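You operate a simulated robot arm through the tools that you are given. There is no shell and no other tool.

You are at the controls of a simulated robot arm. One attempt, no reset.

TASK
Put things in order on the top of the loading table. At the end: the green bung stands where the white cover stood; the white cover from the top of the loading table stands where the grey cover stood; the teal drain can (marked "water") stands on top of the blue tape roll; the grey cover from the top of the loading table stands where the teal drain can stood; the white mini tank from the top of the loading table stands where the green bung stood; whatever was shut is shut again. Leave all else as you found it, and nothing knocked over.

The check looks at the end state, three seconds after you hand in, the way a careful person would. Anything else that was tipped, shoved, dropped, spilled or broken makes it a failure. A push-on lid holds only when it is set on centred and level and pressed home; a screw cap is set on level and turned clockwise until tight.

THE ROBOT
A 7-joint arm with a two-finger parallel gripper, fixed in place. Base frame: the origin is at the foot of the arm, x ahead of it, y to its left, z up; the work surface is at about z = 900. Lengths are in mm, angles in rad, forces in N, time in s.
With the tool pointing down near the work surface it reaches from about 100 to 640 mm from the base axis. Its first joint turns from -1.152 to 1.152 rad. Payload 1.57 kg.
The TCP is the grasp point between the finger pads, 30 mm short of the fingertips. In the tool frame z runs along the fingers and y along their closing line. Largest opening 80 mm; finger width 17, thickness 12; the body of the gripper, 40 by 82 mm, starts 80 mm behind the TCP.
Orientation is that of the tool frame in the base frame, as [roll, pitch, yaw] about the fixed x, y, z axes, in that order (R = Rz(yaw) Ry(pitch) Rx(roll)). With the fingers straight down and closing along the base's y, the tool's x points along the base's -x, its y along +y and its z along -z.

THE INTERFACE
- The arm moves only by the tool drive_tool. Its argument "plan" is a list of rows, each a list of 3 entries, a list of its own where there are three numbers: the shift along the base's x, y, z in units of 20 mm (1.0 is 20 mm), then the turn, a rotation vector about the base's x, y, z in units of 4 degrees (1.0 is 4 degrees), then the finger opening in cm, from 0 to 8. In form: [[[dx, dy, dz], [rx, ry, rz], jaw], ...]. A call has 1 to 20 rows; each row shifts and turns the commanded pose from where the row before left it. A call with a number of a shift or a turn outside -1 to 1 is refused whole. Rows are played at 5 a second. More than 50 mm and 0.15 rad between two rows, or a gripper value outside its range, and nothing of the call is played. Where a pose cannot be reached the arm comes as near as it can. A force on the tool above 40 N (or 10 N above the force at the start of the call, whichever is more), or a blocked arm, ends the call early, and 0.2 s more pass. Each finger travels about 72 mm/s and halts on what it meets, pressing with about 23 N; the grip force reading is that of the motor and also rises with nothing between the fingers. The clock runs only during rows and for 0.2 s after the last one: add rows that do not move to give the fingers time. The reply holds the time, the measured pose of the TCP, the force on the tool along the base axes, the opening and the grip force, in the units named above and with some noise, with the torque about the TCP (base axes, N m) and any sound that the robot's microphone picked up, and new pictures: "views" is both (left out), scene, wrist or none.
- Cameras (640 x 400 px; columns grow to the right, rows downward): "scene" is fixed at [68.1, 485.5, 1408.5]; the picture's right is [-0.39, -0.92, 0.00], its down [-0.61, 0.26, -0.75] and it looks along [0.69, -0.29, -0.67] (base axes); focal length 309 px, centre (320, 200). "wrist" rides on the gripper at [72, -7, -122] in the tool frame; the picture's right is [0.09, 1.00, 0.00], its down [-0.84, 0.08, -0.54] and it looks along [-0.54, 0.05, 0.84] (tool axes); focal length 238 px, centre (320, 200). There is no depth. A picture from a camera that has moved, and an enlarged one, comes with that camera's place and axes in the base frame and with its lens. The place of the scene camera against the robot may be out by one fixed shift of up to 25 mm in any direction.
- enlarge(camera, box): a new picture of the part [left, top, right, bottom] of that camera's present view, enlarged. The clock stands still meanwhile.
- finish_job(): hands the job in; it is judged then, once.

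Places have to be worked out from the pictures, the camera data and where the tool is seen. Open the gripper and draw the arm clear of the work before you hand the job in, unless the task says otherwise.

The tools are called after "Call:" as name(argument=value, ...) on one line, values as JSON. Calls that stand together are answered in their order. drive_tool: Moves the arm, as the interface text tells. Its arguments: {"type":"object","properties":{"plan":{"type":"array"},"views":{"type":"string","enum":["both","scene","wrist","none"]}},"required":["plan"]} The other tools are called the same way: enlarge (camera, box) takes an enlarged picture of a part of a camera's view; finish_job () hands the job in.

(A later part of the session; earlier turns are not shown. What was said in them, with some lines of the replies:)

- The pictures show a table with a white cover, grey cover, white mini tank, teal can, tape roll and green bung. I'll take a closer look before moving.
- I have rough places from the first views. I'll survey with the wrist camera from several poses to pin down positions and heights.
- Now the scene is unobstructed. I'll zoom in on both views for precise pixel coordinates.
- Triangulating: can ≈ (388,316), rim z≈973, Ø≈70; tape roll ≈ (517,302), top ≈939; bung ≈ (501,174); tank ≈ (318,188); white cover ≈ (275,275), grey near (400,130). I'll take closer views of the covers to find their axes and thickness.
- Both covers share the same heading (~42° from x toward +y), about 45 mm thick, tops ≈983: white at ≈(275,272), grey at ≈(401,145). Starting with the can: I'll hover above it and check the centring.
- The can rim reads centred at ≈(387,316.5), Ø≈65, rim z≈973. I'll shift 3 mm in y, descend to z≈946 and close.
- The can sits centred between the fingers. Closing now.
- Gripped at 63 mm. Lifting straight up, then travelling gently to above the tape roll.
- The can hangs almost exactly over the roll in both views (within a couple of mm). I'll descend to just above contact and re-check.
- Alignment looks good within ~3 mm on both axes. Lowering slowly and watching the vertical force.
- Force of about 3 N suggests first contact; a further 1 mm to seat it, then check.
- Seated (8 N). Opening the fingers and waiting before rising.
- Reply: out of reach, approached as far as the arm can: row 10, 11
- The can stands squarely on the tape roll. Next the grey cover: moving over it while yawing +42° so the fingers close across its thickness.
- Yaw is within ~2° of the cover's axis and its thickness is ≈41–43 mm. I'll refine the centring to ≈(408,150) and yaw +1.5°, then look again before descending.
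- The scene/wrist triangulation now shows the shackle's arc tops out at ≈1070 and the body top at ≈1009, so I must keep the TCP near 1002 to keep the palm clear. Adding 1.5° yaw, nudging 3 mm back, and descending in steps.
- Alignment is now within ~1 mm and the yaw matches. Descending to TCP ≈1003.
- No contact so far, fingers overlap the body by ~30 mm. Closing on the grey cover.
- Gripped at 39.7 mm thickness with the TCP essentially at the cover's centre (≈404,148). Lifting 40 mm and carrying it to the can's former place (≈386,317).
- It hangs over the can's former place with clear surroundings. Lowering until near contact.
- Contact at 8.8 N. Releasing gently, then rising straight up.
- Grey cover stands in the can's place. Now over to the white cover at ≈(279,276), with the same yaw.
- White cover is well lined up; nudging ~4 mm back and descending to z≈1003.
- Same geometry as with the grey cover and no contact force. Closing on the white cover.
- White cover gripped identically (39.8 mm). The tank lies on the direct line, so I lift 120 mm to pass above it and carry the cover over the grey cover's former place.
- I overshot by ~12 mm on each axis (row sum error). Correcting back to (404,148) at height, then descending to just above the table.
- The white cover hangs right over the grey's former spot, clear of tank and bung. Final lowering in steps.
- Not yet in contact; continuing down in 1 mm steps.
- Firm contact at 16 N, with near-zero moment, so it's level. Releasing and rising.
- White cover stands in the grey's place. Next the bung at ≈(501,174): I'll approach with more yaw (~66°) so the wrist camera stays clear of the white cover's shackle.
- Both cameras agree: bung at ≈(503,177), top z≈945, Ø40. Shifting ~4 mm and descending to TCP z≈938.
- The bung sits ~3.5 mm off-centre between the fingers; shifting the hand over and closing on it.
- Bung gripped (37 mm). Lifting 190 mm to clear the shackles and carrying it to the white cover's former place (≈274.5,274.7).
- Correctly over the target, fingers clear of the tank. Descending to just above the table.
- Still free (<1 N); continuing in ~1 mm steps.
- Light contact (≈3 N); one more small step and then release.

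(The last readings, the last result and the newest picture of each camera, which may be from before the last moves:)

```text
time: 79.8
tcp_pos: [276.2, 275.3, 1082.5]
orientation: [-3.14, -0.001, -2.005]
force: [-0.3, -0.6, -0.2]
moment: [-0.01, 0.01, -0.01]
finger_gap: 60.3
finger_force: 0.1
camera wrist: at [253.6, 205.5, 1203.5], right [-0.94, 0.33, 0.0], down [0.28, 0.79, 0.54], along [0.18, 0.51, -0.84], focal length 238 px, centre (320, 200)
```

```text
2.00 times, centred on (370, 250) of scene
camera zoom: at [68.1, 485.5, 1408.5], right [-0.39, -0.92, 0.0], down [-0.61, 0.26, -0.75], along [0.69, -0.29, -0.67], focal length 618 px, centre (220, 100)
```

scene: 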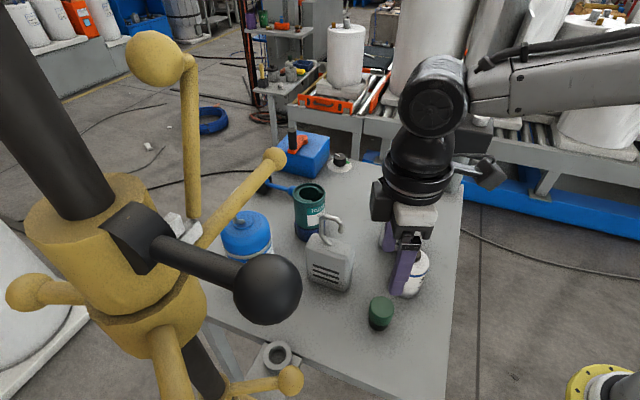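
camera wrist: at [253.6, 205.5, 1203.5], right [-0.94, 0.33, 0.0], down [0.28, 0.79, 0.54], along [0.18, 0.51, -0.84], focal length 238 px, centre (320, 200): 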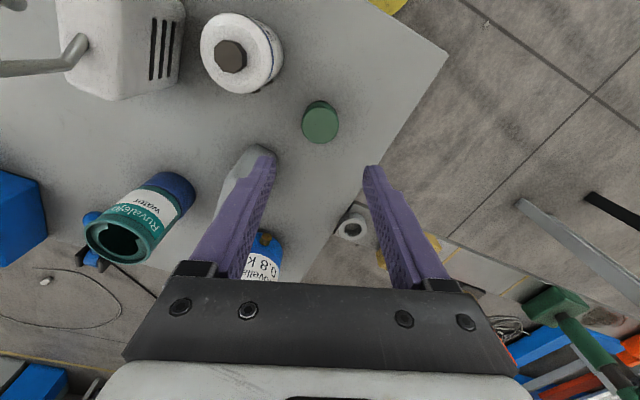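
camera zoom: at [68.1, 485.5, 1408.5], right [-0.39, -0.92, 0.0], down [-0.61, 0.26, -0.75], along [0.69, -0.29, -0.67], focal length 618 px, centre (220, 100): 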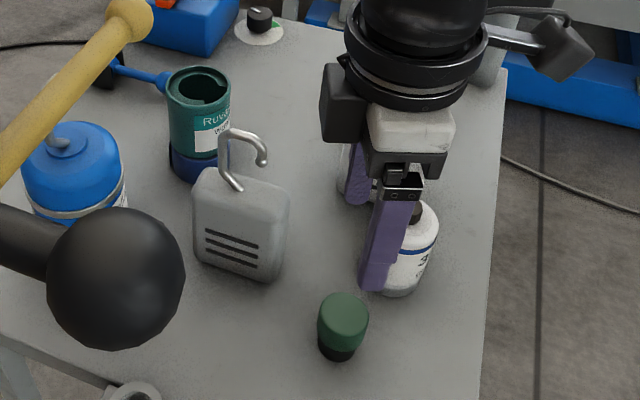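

Bung stands in the white cover's place. Now the tank: first a close look at its sides, since small dark fittings are visible on it.

Call:
enlarge(camera="wrist", box=[170, 0, 330, 130])

Call:
drive_tool(plan=[[[0, 0, 1], [0, 0, 0], 7.6], [[-0.2, -1, 0], [0, 0, 0], 7.6], [[-0.2, -1, 0], [0, 0, 0], 7.6], [[-0.2, -1, 0], [0, 0, 0], 7.6], [[0, 0, 0], [0, 0, 0], 7.6], [[0, 0, 0], [0, 0, 0], 7.6]])

Call:
enlarge(camera="scene", box=[370, 220, 450, 310])

Call:
enlarge(camera="wrist", box=[200, 20, 440, 220])

```text
3.08 times, centred on (250, 65) of wrist
camera zoom: at [253.6, 205.5, 1203.5], right [-0.94, 0.33, 0.0], down [0.28, 0.79, 0.54], along [0.18, 0.51, -0.84], focal length 733 px, centre (535, 615)
```

zoom: 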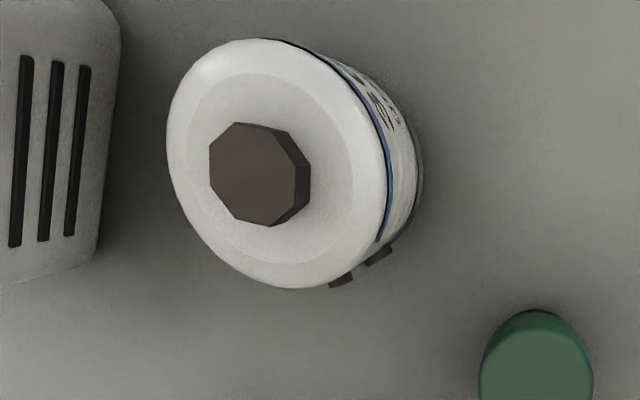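

```text
time: 81.2
tcp_pos: [261.8, 213.7, 1100.8]
orientation: [3.141, -0.001, -2.004]
force: [-0.6, -0.5, -0.2]
moment: [0.01, -0.04, 0.0]
finger_gap: 76.1
finger_force: 0.1
camera wrist: at [239.1, 144.3, 1222.3], right [-0.94, 0.33, 0.0], down [0.28, 0.79, 0.54], along [0.18, 0.51, -0.84], focal length 238 px, centre (320, 200)
```

scene: 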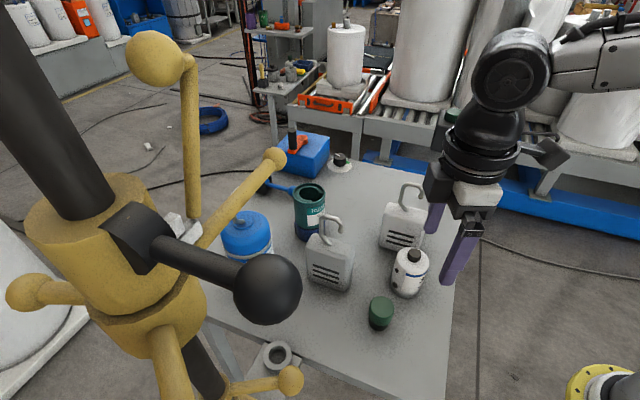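
wrist: 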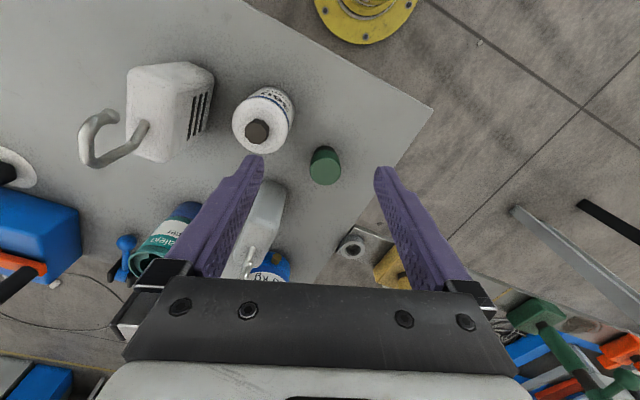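

```text
4.44 times, centred on (410, 265) of scene
camera zoom: at [68.0, 485.5, 1408.5], right [-0.39, -0.92, 0.0], down [-0.61, 0.26, -0.75], along [0.69, -0.29, -0.67], focal length 1373 px, centre (-80, -89)
```

zoom: 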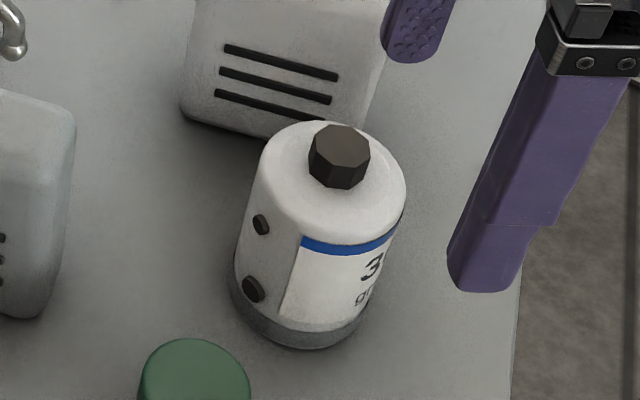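

```text
2.00 times, centred on (320, 120) of wrist
camera zoom: at [239.1, 144.3, 1222.3], right [-0.94, 0.33, 0.0], down [0.28, 0.79, 0.54], along [0.18, 0.51, -0.84], focal length 477 px, centre (320, 360)
```

zoom: 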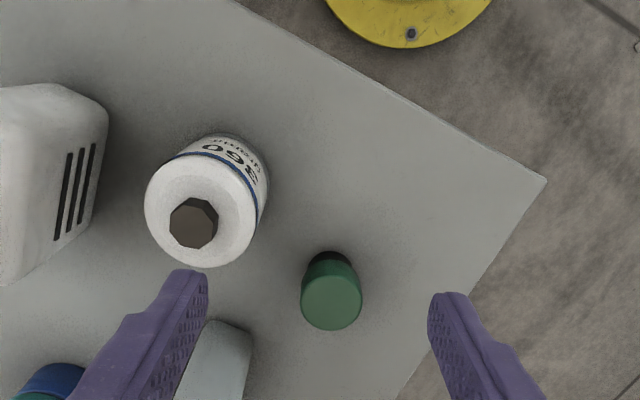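

Tank cap triangulates cleanly to (320,189.5), z≈992, body Ø≈59; the side knobs face ~105°, about 50° away from the closing line at this yaw, so the fingers miss them. Moving above the tank.

Call:
drive_tool(plan=[[[0.95, -0.4, 0], [0, 0, 0], 7.8], [[0.95, -0.4, 0], [0, 0, 0], 7.8], [[0.95, -0.42, 0], [0, 0, 0], 7.8], [[0, 0, -0.8], [0, 0, 0], 7.8], [[0, 0, -0.8], [0, 0, 0], 7.8], [[0, 0, 0], [0, 0, 0], 7.8], [[0, 0, 0], [0, 0, 0], 7.8]])

Call:
enlarge(camera="wrist", box=[200, 40, 440, 240])

```text
time: 82.8
tcp_pos: [321.2, 189.5, 1067.8]
orientation: [3.141, 0.0, -2.004]
force: [1.1, 0.1, 0.2]
moment: [0.05, 0.0, -0.01]
finger_gap: 78.2
finger_force: 0.1
camera wrist: at [298.2, 120.3, 1189.8], right [-0.94, 0.33, 0.0], down [0.28, 0.79, 0.54], along [0.18, 0.51, -0.84], focal length 238 px, centre (320, 200)
```

scene: 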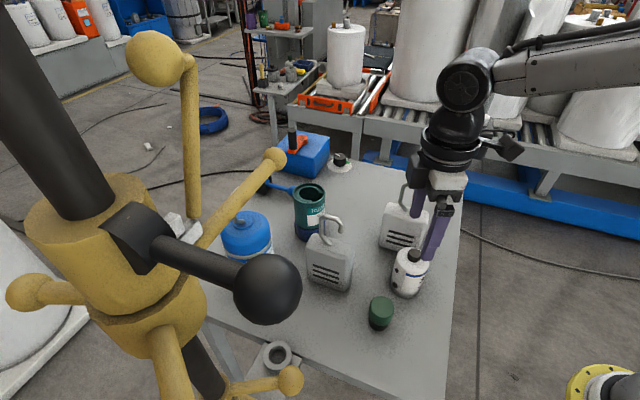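
wrist: 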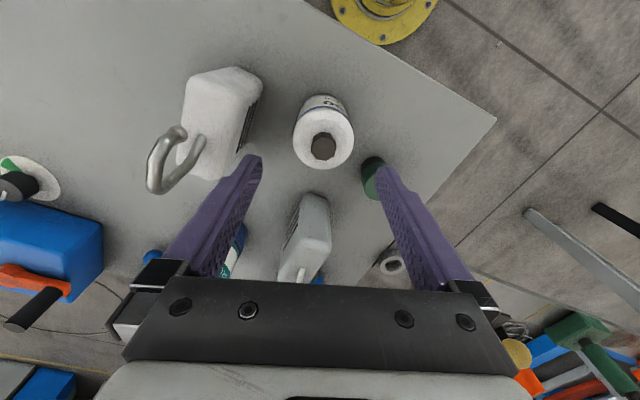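

```text
2.00 times, centred on (320, 140) of wrist
camera zoom: at [298.2, 120.3, 1189.8], right [-0.94, 0.33, 0.0], down [0.28, 0.79, 0.54], along [0.18, 0.51, -0.84], focal length 477 px, centre (320, 320)
```

zoom: 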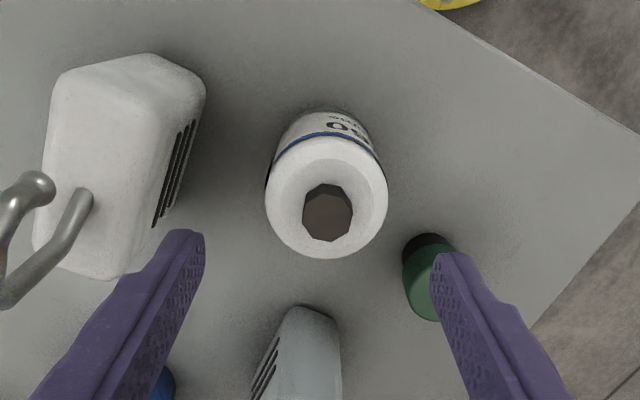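

Offset of ~2.4 mm toward one finger; correcting and descending to TCP z≈946.

Call:
drive_tool(plan=[[[-0.11, 0.04, -0.7], [0, 0, 0], 7.8], [[0, 0, -0.9], [0, 0, 0], 7.8], [[0, 0, -0.9], [0, 0, 0], 7.8], [[0, 0, -0.9], [0, 0, 0], 7.8], [[0, 0, -0.9], [0, 0, 0], 7.8], [[0, 0, -0.9], [0, 0, 0], 7.8], [[0, 0, -0.85], [0, 0, 0], 7.8], [[0, 0, 0], [0, 0, 0], 7.8], [[0, 0, 0], [0, 0, 0], 7.8]])

Call:
enlarge(camera="scene", box=[350, 200, 470, 330])

```text
time: 84.8
tcp_pos: [318.8, 194.3, 949.3]
orientation: [3.14, 0.001, -2.003]
force: [-0.5, 0.3, 0.2]
moment: [0.02, 0.01, 0.01]
finger_gap: 77.9
finger_force: 0.1
camera wrist: at [296.0, 123.9, 1070.2], right [-0.94, 0.33, 0.0], down [0.28, 0.79, 0.54], along [0.18, 0.51, -0.84], focal length 238 px, centre (320, 200)
```

scene: 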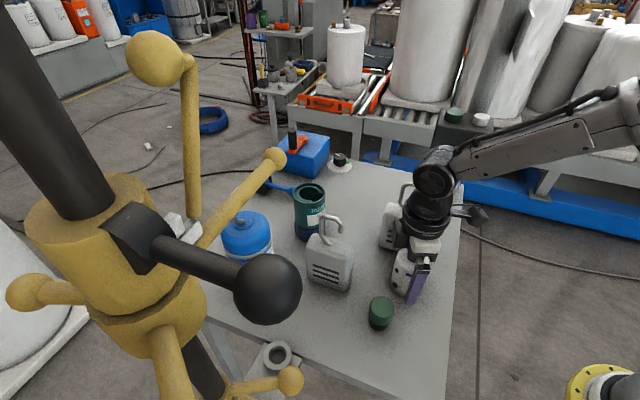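
wrist: 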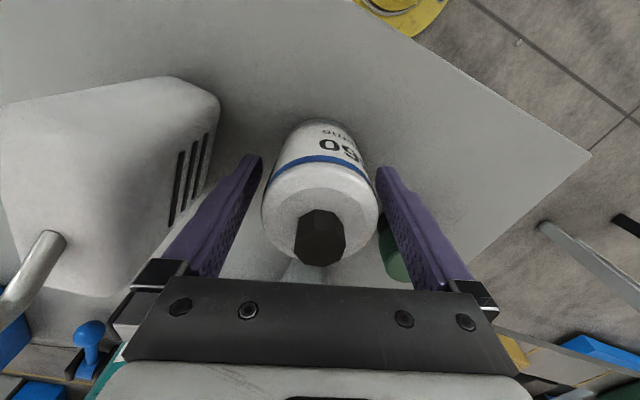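

```text
3.08 times, centred on (410, 265) of scene
camera zoom: at [68.1, 485.5, 1408.5], right [-0.39, -0.92, 0.0], down [-0.61, 0.26, -0.75], along [0.69, -0.29, -0.67], focal length 951 px, centre (43, 0)
```

zoom: 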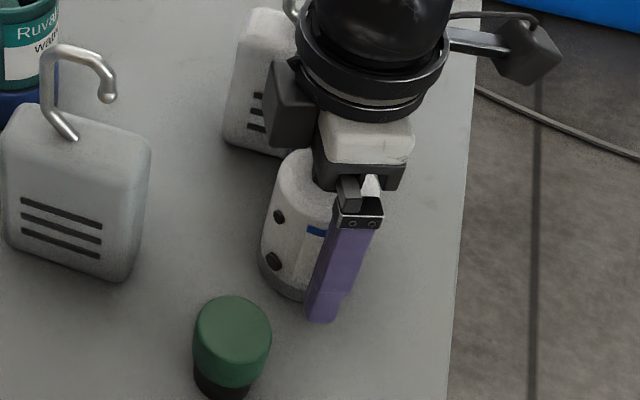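

Tank is centred between the fingers and the bung is clear. Closing.

Call:
drive_tool(plan=[[[0, 0, 0], [0, 0, 0], 7], [[0, 0, 0], [0, 0, 0], 6.2], [[0, 0, 0], [0, 0, 0], 4.8], [[0, 0, 0], [0, 0, 0], 4.8], [[0, 0, 0], [0, 0, 0], 4.8], [[0, 0, 0], [0, 0, 0], 4.8]], views="wrist")

```text
time: 86.2
tcp_pos: [318.9, 193.4, 949.3]
orientation: [-3.141, -0.002, -2.003]
force: [1.1, -0.3, -0.9]
moment: [0.0, 0.04, 0.03]
finger_gap: 55.6
finger_force: 23.1
camera wrist: at [296.1, 123.9, 1070.4], right [-0.94, 0.33, 0.0], down [0.28, 0.79, 0.54], along [0.18, 0.51, -0.84], focal length 238 px, centre (320, 200)
```

wrist: 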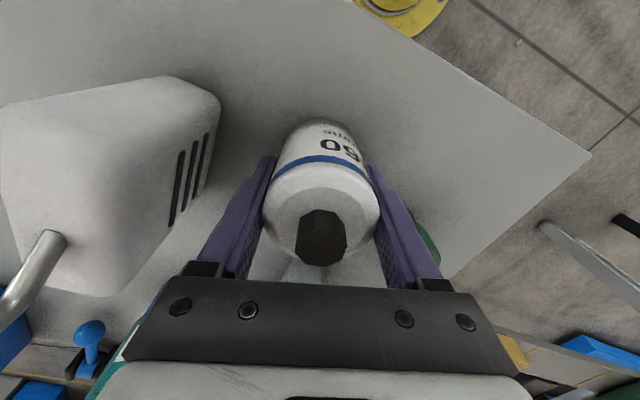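

Tank gripped at 55.6 mm. Lifting 188 mm so it passes clear above the white cover's shackle, then carrying it to the bung's former place with a slight detour in +y.

Call:
drive_tool(plan=[[[0, 0, 0.4], [0, 0, 0], 4.8], [[0, 0, 1], [0, 0, 0], 4.8], [[0, 0, 1], [0, 0, 0], 4.8], [[0, 0, 1], [0, 0, 0], 4.8], [[0, 0, 1], [0, 0, 0], 4.8], [[0, 0, 1], [0, 0, 0], 4.8], [[0, 0, 1], [0, 0, 0], 4.8], [[0, 0, 1], [0, 0, 0], 4.8], [[0, 0, 1], [0, 0, 0], 4.8], [[0, 0, 0.8], [0, 0, 0], 4.8], [[0, 0, 0.2], [0, 0, 0], 4.8], [[0, 0, 0], [0, 0, 0], 4.8]])

Call:
drive_tool(plan=[[[0.5, 0.3, 0], [0, 0, 0], 4.8], [[0.9, 0.3, 0], [0, 0, 0], 4.8], [[0.9, 0.4, 0], [0, 0, 0], 4.8], [[0.9, 0.4, 0], [0, 0, 0], 4.8], [[0.9, 0, 0], [0, 0, 0], 4.8], [[0.9, 0, 0], [0, 0, 0], 4.8], [[0.9, 0, 0], [0, 0, 0], 4.8], [[0.9, -0.4, 0], [0, 0, 0], 4.8], [[0.9, -0.5, 0], [0, 0, 0], 4.8], [[0.9, -0.5, 0], [0, 0, 0], 4.8], [[0.6, -0.725, 0], [0, 0, 0], 4.8], [[0, 0, 0], [0, 0, 0], 4.8], [[0, 0, 0], [0, 0, 0], 4.8]])

```text
time: 88.8
tcp_pos: [317.2, 188.8, 1137.8]
orientation: [3.14, 0.0, -2.004]
force: [0.6, 0.6, -4.0]
moment: [0.02, 0.02, -0.01]
finger_gap: 55.3
finger_force: 23.1
camera wrist: at [295.0, 119.5, 1259.4], right [-0.94, 0.33, 0.0], down [0.28, 0.79, 0.54], along [0.18, 0.51, -0.84], focal length 238 px, centre (320, 200)
```

scene: 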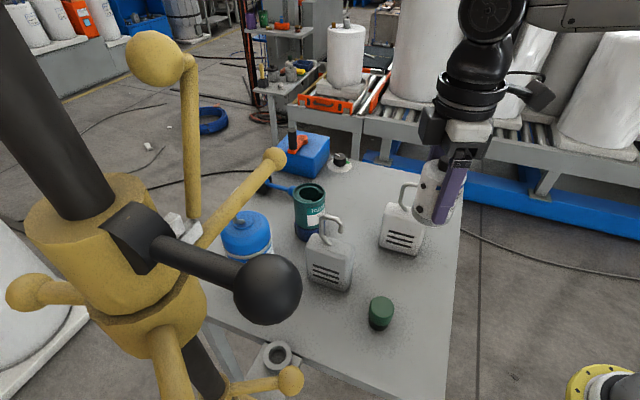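
wrist: 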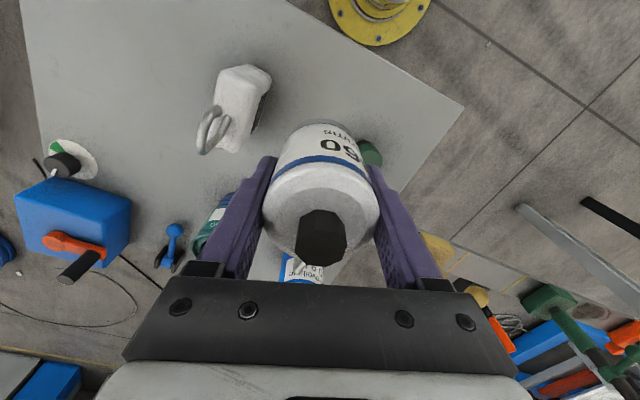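

```text
time: 91.6
tcp_pos: [502.7, 175.5, 1137.7]
orientation: [3.142, 0.0, -2.004]
force: [0.0, -0.2, -2.8]
moment: [0.0, 0.0, 0.0]
finger_gap: 55.1
finger_force: 22.9
camera wrist: at [480.5, 106.2, 1258.7], right [-0.94, 0.33, 0.0], down [0.28, 0.79, 0.54], along [0.18, 0.51, -0.84], focal length 238 px, centre (320, 200)
```

scene: 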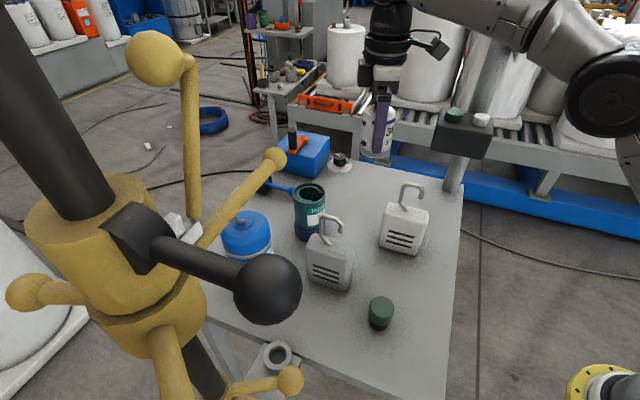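
wrist: 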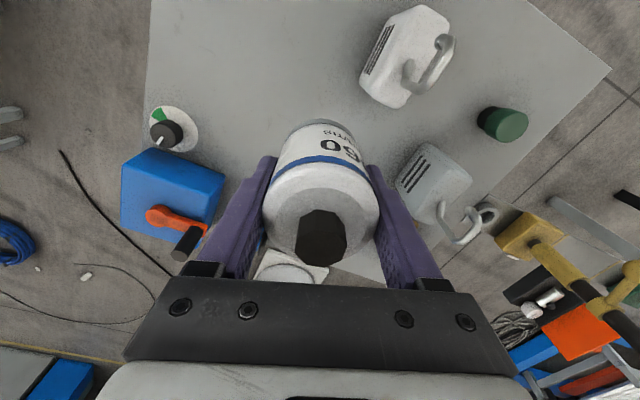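

Tank is above the bung's former place at (502.7,175.5). Descending to just above the table.

Call:
drive_tool(plan=[[[0, 0.04, -0.6], [0, 0, 0], 4.8], [[0, 0, -1], [0, 0, 0], 4.8], [[0, 0, -1], [0, 0, 0], 4.8], [[0, 0, -1], [0, 0, 0], 4.8], [[0, 0, -1], [0, 0, 0], 4.8], [[0, 0, -1], [0, 0, 0], 4.8], [[0, 0, -1], [0, 0, 0], 4.8], [[0, 0, -1], [0, 0, 0], 4.8], [[0, 0, -0.9], [0, 0, 0], 4.8], [[0, 0, -0.5], [0, 0, 0], 4.8], [[0, 0, -0.2], [0, 0, 0], 4.8], [[0, 0, 0], [0, 0, 0], 4.8], [[0, 0, 0], [0, 0, 0], 4.8]])

Call:
enlarge(camera="scene", box=[310, 130, 450, 270])

```text
time: 94.4
tcp_pos: [502.4, 175.7, 952.4]
orientation: [-3.141, 0.0, -2.002]
force: [0.5, -0.3, -2.0]
moment: [0.0, -0.04, 0.01]
finger_gap: 55.0
finger_force: 22.8
camera wrist: at [478.9, 105.9, 1073.9], right [-0.94, 0.33, 0.0], down [0.28, 0.79, 0.54], along [0.18, 0.51, -0.84], focal length 238 px, centre (320, 200)
```

scene: 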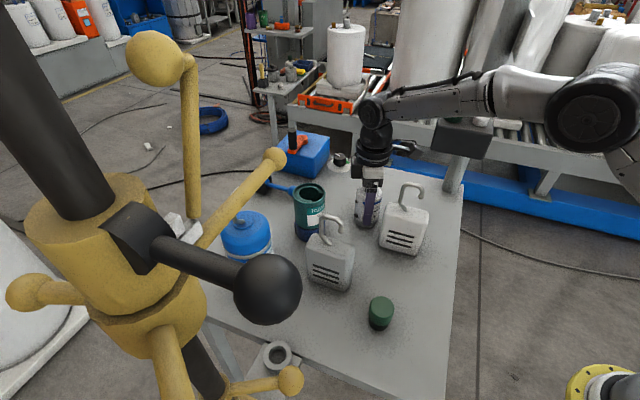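
wrist: 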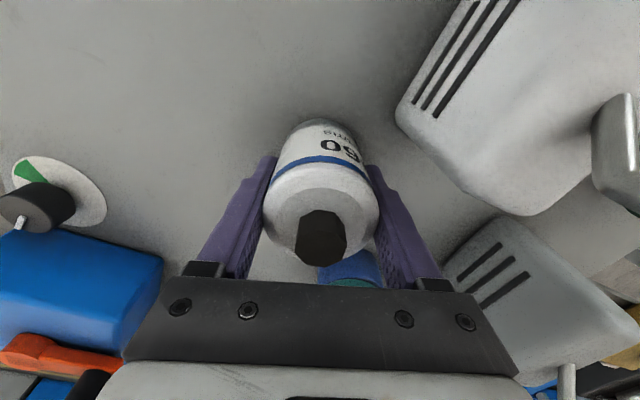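

```text
2.86 times, centred on (380, 200) of scene
camera zoom: at [68.1, 485.5, 1408.5], right [-0.39, -0.92, 0.0], down [-0.61, 0.26, -0.75], along [0.69, -0.29, -0.67], focal length 883 px, centre (149, 200)
```

zoom: 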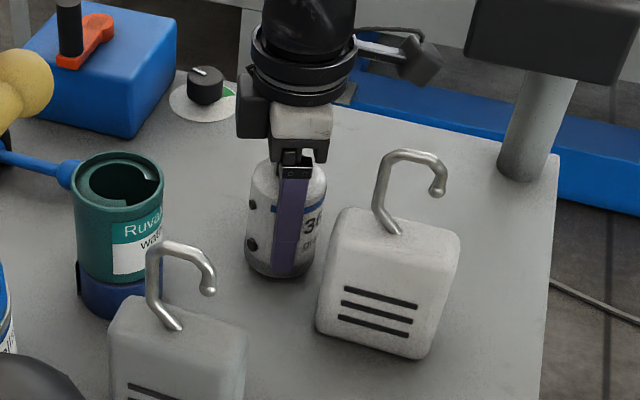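

About 4 mm above the table by my count. Lowering in small steps until contact.

Call:
drive_tool(plan=[[[0, 0, -0.1], [0, 0, 0], 4.8], [[0, 0, 0], [0, 0, 0], 4.8]], views="none")

Call:
drive_tool(plan=[[[0, 0, -0.05], [0, 0, 0], 4.8], [[0, 0, 0], [0, 0, 0], 4.8]], views="none")

Call:
drive_tool(plan=[[[0, 0, -0.05], [0, 0, 0], 4.8], [[0, 0, 0], [0, 0, 0], 4.8]], views="none")

```text
time: 95.0
tcp_pos: [502.0, 175.4, 949.6]
orientation: [-3.14, 0.0, -2.004]
force: [0.3, -0.8, -3.1]
moment: [0.04, 0.01, 0.01]
finger_gap: 55.2
finger_force: 22.9
```

```text
time: 95.6
tcp_pos: [502.4, 176.0, 949.0]
orientation: [-3.141, 0.001, -2.004]
force: [-0.1, 0.5, -3.1]
moment: [-0.03, 0.01, 0.01]
finger_gap: 55.3
finger_force: 23.1
```

```text
time: 96.2
tcp_pos: [501.5, 176.4, 948.3]
orientation: [-3.141, -0.001, -2.003]
force: [-0.6, -1.0, -1.7]
moment: [-0.01, 0.0, -0.02]
finger_gap: 55.4
finger_force: 23.2
```

Force just starting to unload; another small step or two.

Call:
drive_tool(plan=[[[0, 0, -0.04], [0, 0, 0], 4.8], [[0, 0, 0], [0, 0, 0], 4.8]], views="none")

Call:
drive_tool(plan=[[[0, 0, -0.03], [0, 0, 0], 4.8], [[0, 0, 0], [0, 0, 0], 4.8]], views="none")

```text
time: 96.8
tcp_pos: [502.1, 176.8, 949.1]
orientation: [3.14, 0.0, -2.003]
force: [-2.9, -1.5, 4.2]
moment: [-0.06, 0.25, 0.04]
finger_gap: 55.5
finger_force: 23.7
```

```text
time: 97.4
tcp_pos: [502.9, 176.7, 949.2]
orientation: [-3.139, 0.002, -2.005]
force: [-4.4, -1.6, 9.7]
moment: [-0.18, 0.39, 0.01]
finger_gap: 55.6
finger_force: 22.7
```

Seated with ~10 N. Releasing, then rising straight up.

Call:
drive_tool(plan=[[[0, 0, 0], [0, 0, 0], 5.9], [[0, 0, 0], [0, 0, 0], 6.4], [[0, 0, 0], [0, 0, 0], 7.2], [[0, 0, 0], [0, 0, 0], 7.4], [[0, 0, 0], [0, 0, 0], 7.4], [[0, 0, 0.4], [0, 0, 0], 7.4], [[0, 0, 0.8], [0, 0, 0], 7.4], [[0, 0, 1], [0, 0, 0], 7.4], [[0, 0, 1], [0, 0, 0], 7.4], [[0, 0, 1], [0, 0, 0], 7.4], [[0, 0, 1], [0, 0, 0], 7.4], [[0, 0, 1], [0, 0, 0], 7.4], [[0, 0, 1], [0, 0, 0], 7.4], [[0, 0, 1], [0, 0, 0], 7.4], [[0, 0, 0.9], [0, 0, 0], 7.4], [[0, 0, 0], [0, 0, 0], 7.4]])

Call:
enlarge(camera="scene", box=[280, 150, 460, 350])

```text
time: 100.8
tcp_pos: [500.7, 177.6, 1129.4]
orientation: [3.14, 0.0, -2.005]
force: [0.7, 0.7, -0.3]
moment: [-0.01, 0.0, -0.02]
finger_gap: 73.9
finger_force: 0.1
camera wrist: at [478.6, 107.6, 1251.0], right [-0.94, 0.33, 0.0], down [0.28, 0.79, 0.54], along [0.18, 0.51, -0.84], focal length 238 px, centre (320, 200)
```

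scene: 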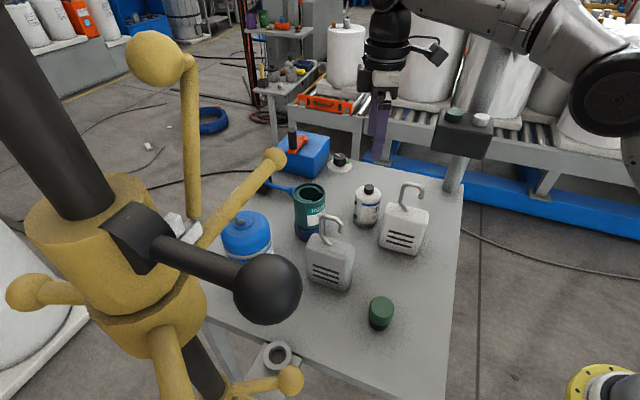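
wrist: 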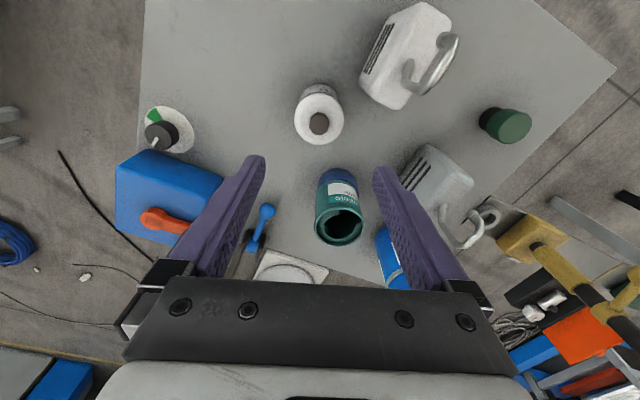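

```text
2.00 times, centred on (370, 250) of scene
camera zoom: at [68.1, 485.5, 1408.5], right [-0.39, -0.92, 0.0], down [-0.61, 0.26, -0.75], along [0.69, -0.29, -0.67], focal length 618 px, centre (220, 100)
```

zoom: 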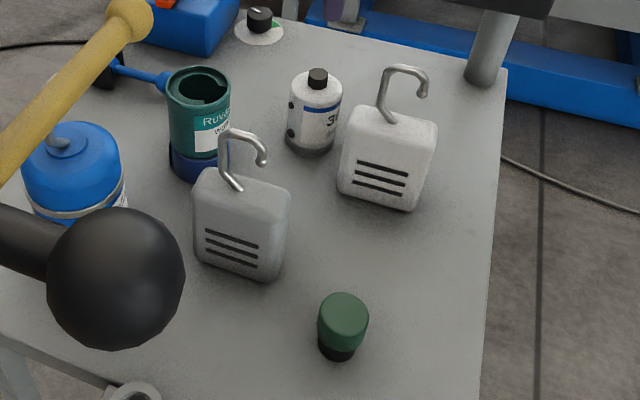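

Everything stands where intended: can on the tape roll, tank, white cover, grey cover and bung all upright. Drawing the arm back and up, clear of the work.

Call:
drive_tool(plan=[[[-0.9, 0, 0.3], [0, 0, 0], 8], [[-0.9, 0.2, 0.3], [0, 0, 0], 8], [[-0.9, 0.2, 0.3], [0, 0, 0], 8], [[-0.9, 0.2, 0.3], [0, 0, 0], 8], [[-0.9, 0.2, 0.3], [0, 0, 0], 8], [[-0.9, 0.2, 0.3], [0, 0, 0], 8], [[-0.9, 0.2, 0.3], [0, 0, 0], 8], [[-0.9, 0.2, 0.3], [0, 0, 0], 8], [[-0.9, 0.2, 0.3], [0, 0, 0], 8], [[-0.9, 0.2, 0.3], [0, 0, 0], 8], [[0, 0, 0], [0, 0, 0], 8], [[0, 0, 0], [0, 0, 0], 8]])

Call:
enlarge(camera="scene", box=[270, 150, 460, 350])

```text
time: 103.4
tcp_pos: [320.5, 212.2, 1189.9]
orientation: [-3.141, 0.001, -2.005]
force: [0.4, 0.8, -0.9]
moment: [0.0, 0.0, 0.02]
finger_gap: 80.2
finger_force: 0.1
camera wrist: at [298.3, 143.0, 1311.0], right [-0.94, 0.33, 0.0], down [0.28, 0.79, 0.54], along [0.18, 0.51, -0.84], focal length 238 px, centre (320, 200)
```

scene: 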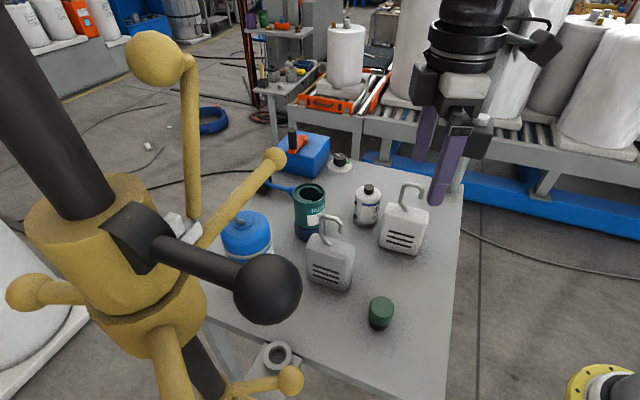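
wrist: 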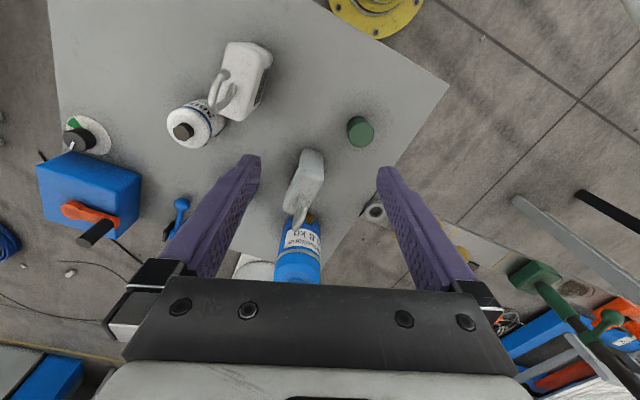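

```text
2.00 times, centred on (365, 250) of scene
camera zoom: at [68.0, 485.5, 1408.5], right [-0.39, -0.92, 0.0], down [-0.61, 0.26, -0.75], along [0.69, -0.29, -0.67], focal length 618 px, centre (230, 100)
```

zoom: 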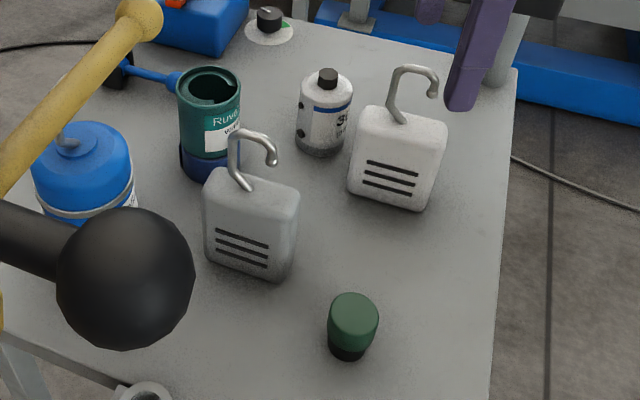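

The final view shows every item upright in its intended place. The tank's cap is still on, and the gripper is open and clear above the table. Handing in.

Call:
finish_job()

```text
The job is handed in.
```

I moved all five things and handed the job in; the result of the check hasn't come back. In the last pictures everything stood upright and nothing else on the table looked disturbed:

- **Teal drain can:** it stands on top of the blue tape roll, centred to within about 3 mm.
- **Grey cover:** it stands where the teal can stood.
- **White cover:** it stands where the grey cover stood.
- **Green bung:** it stands where the white cover stood.
- **White mini tank:** it stands where the bung stood, about 4 mm off by my reading of the pictures. Its cap was never taken off.

I opened nothing during the job, so nothing needed shutting again. The gripper is open, and the arm is drawn up and back above the table.
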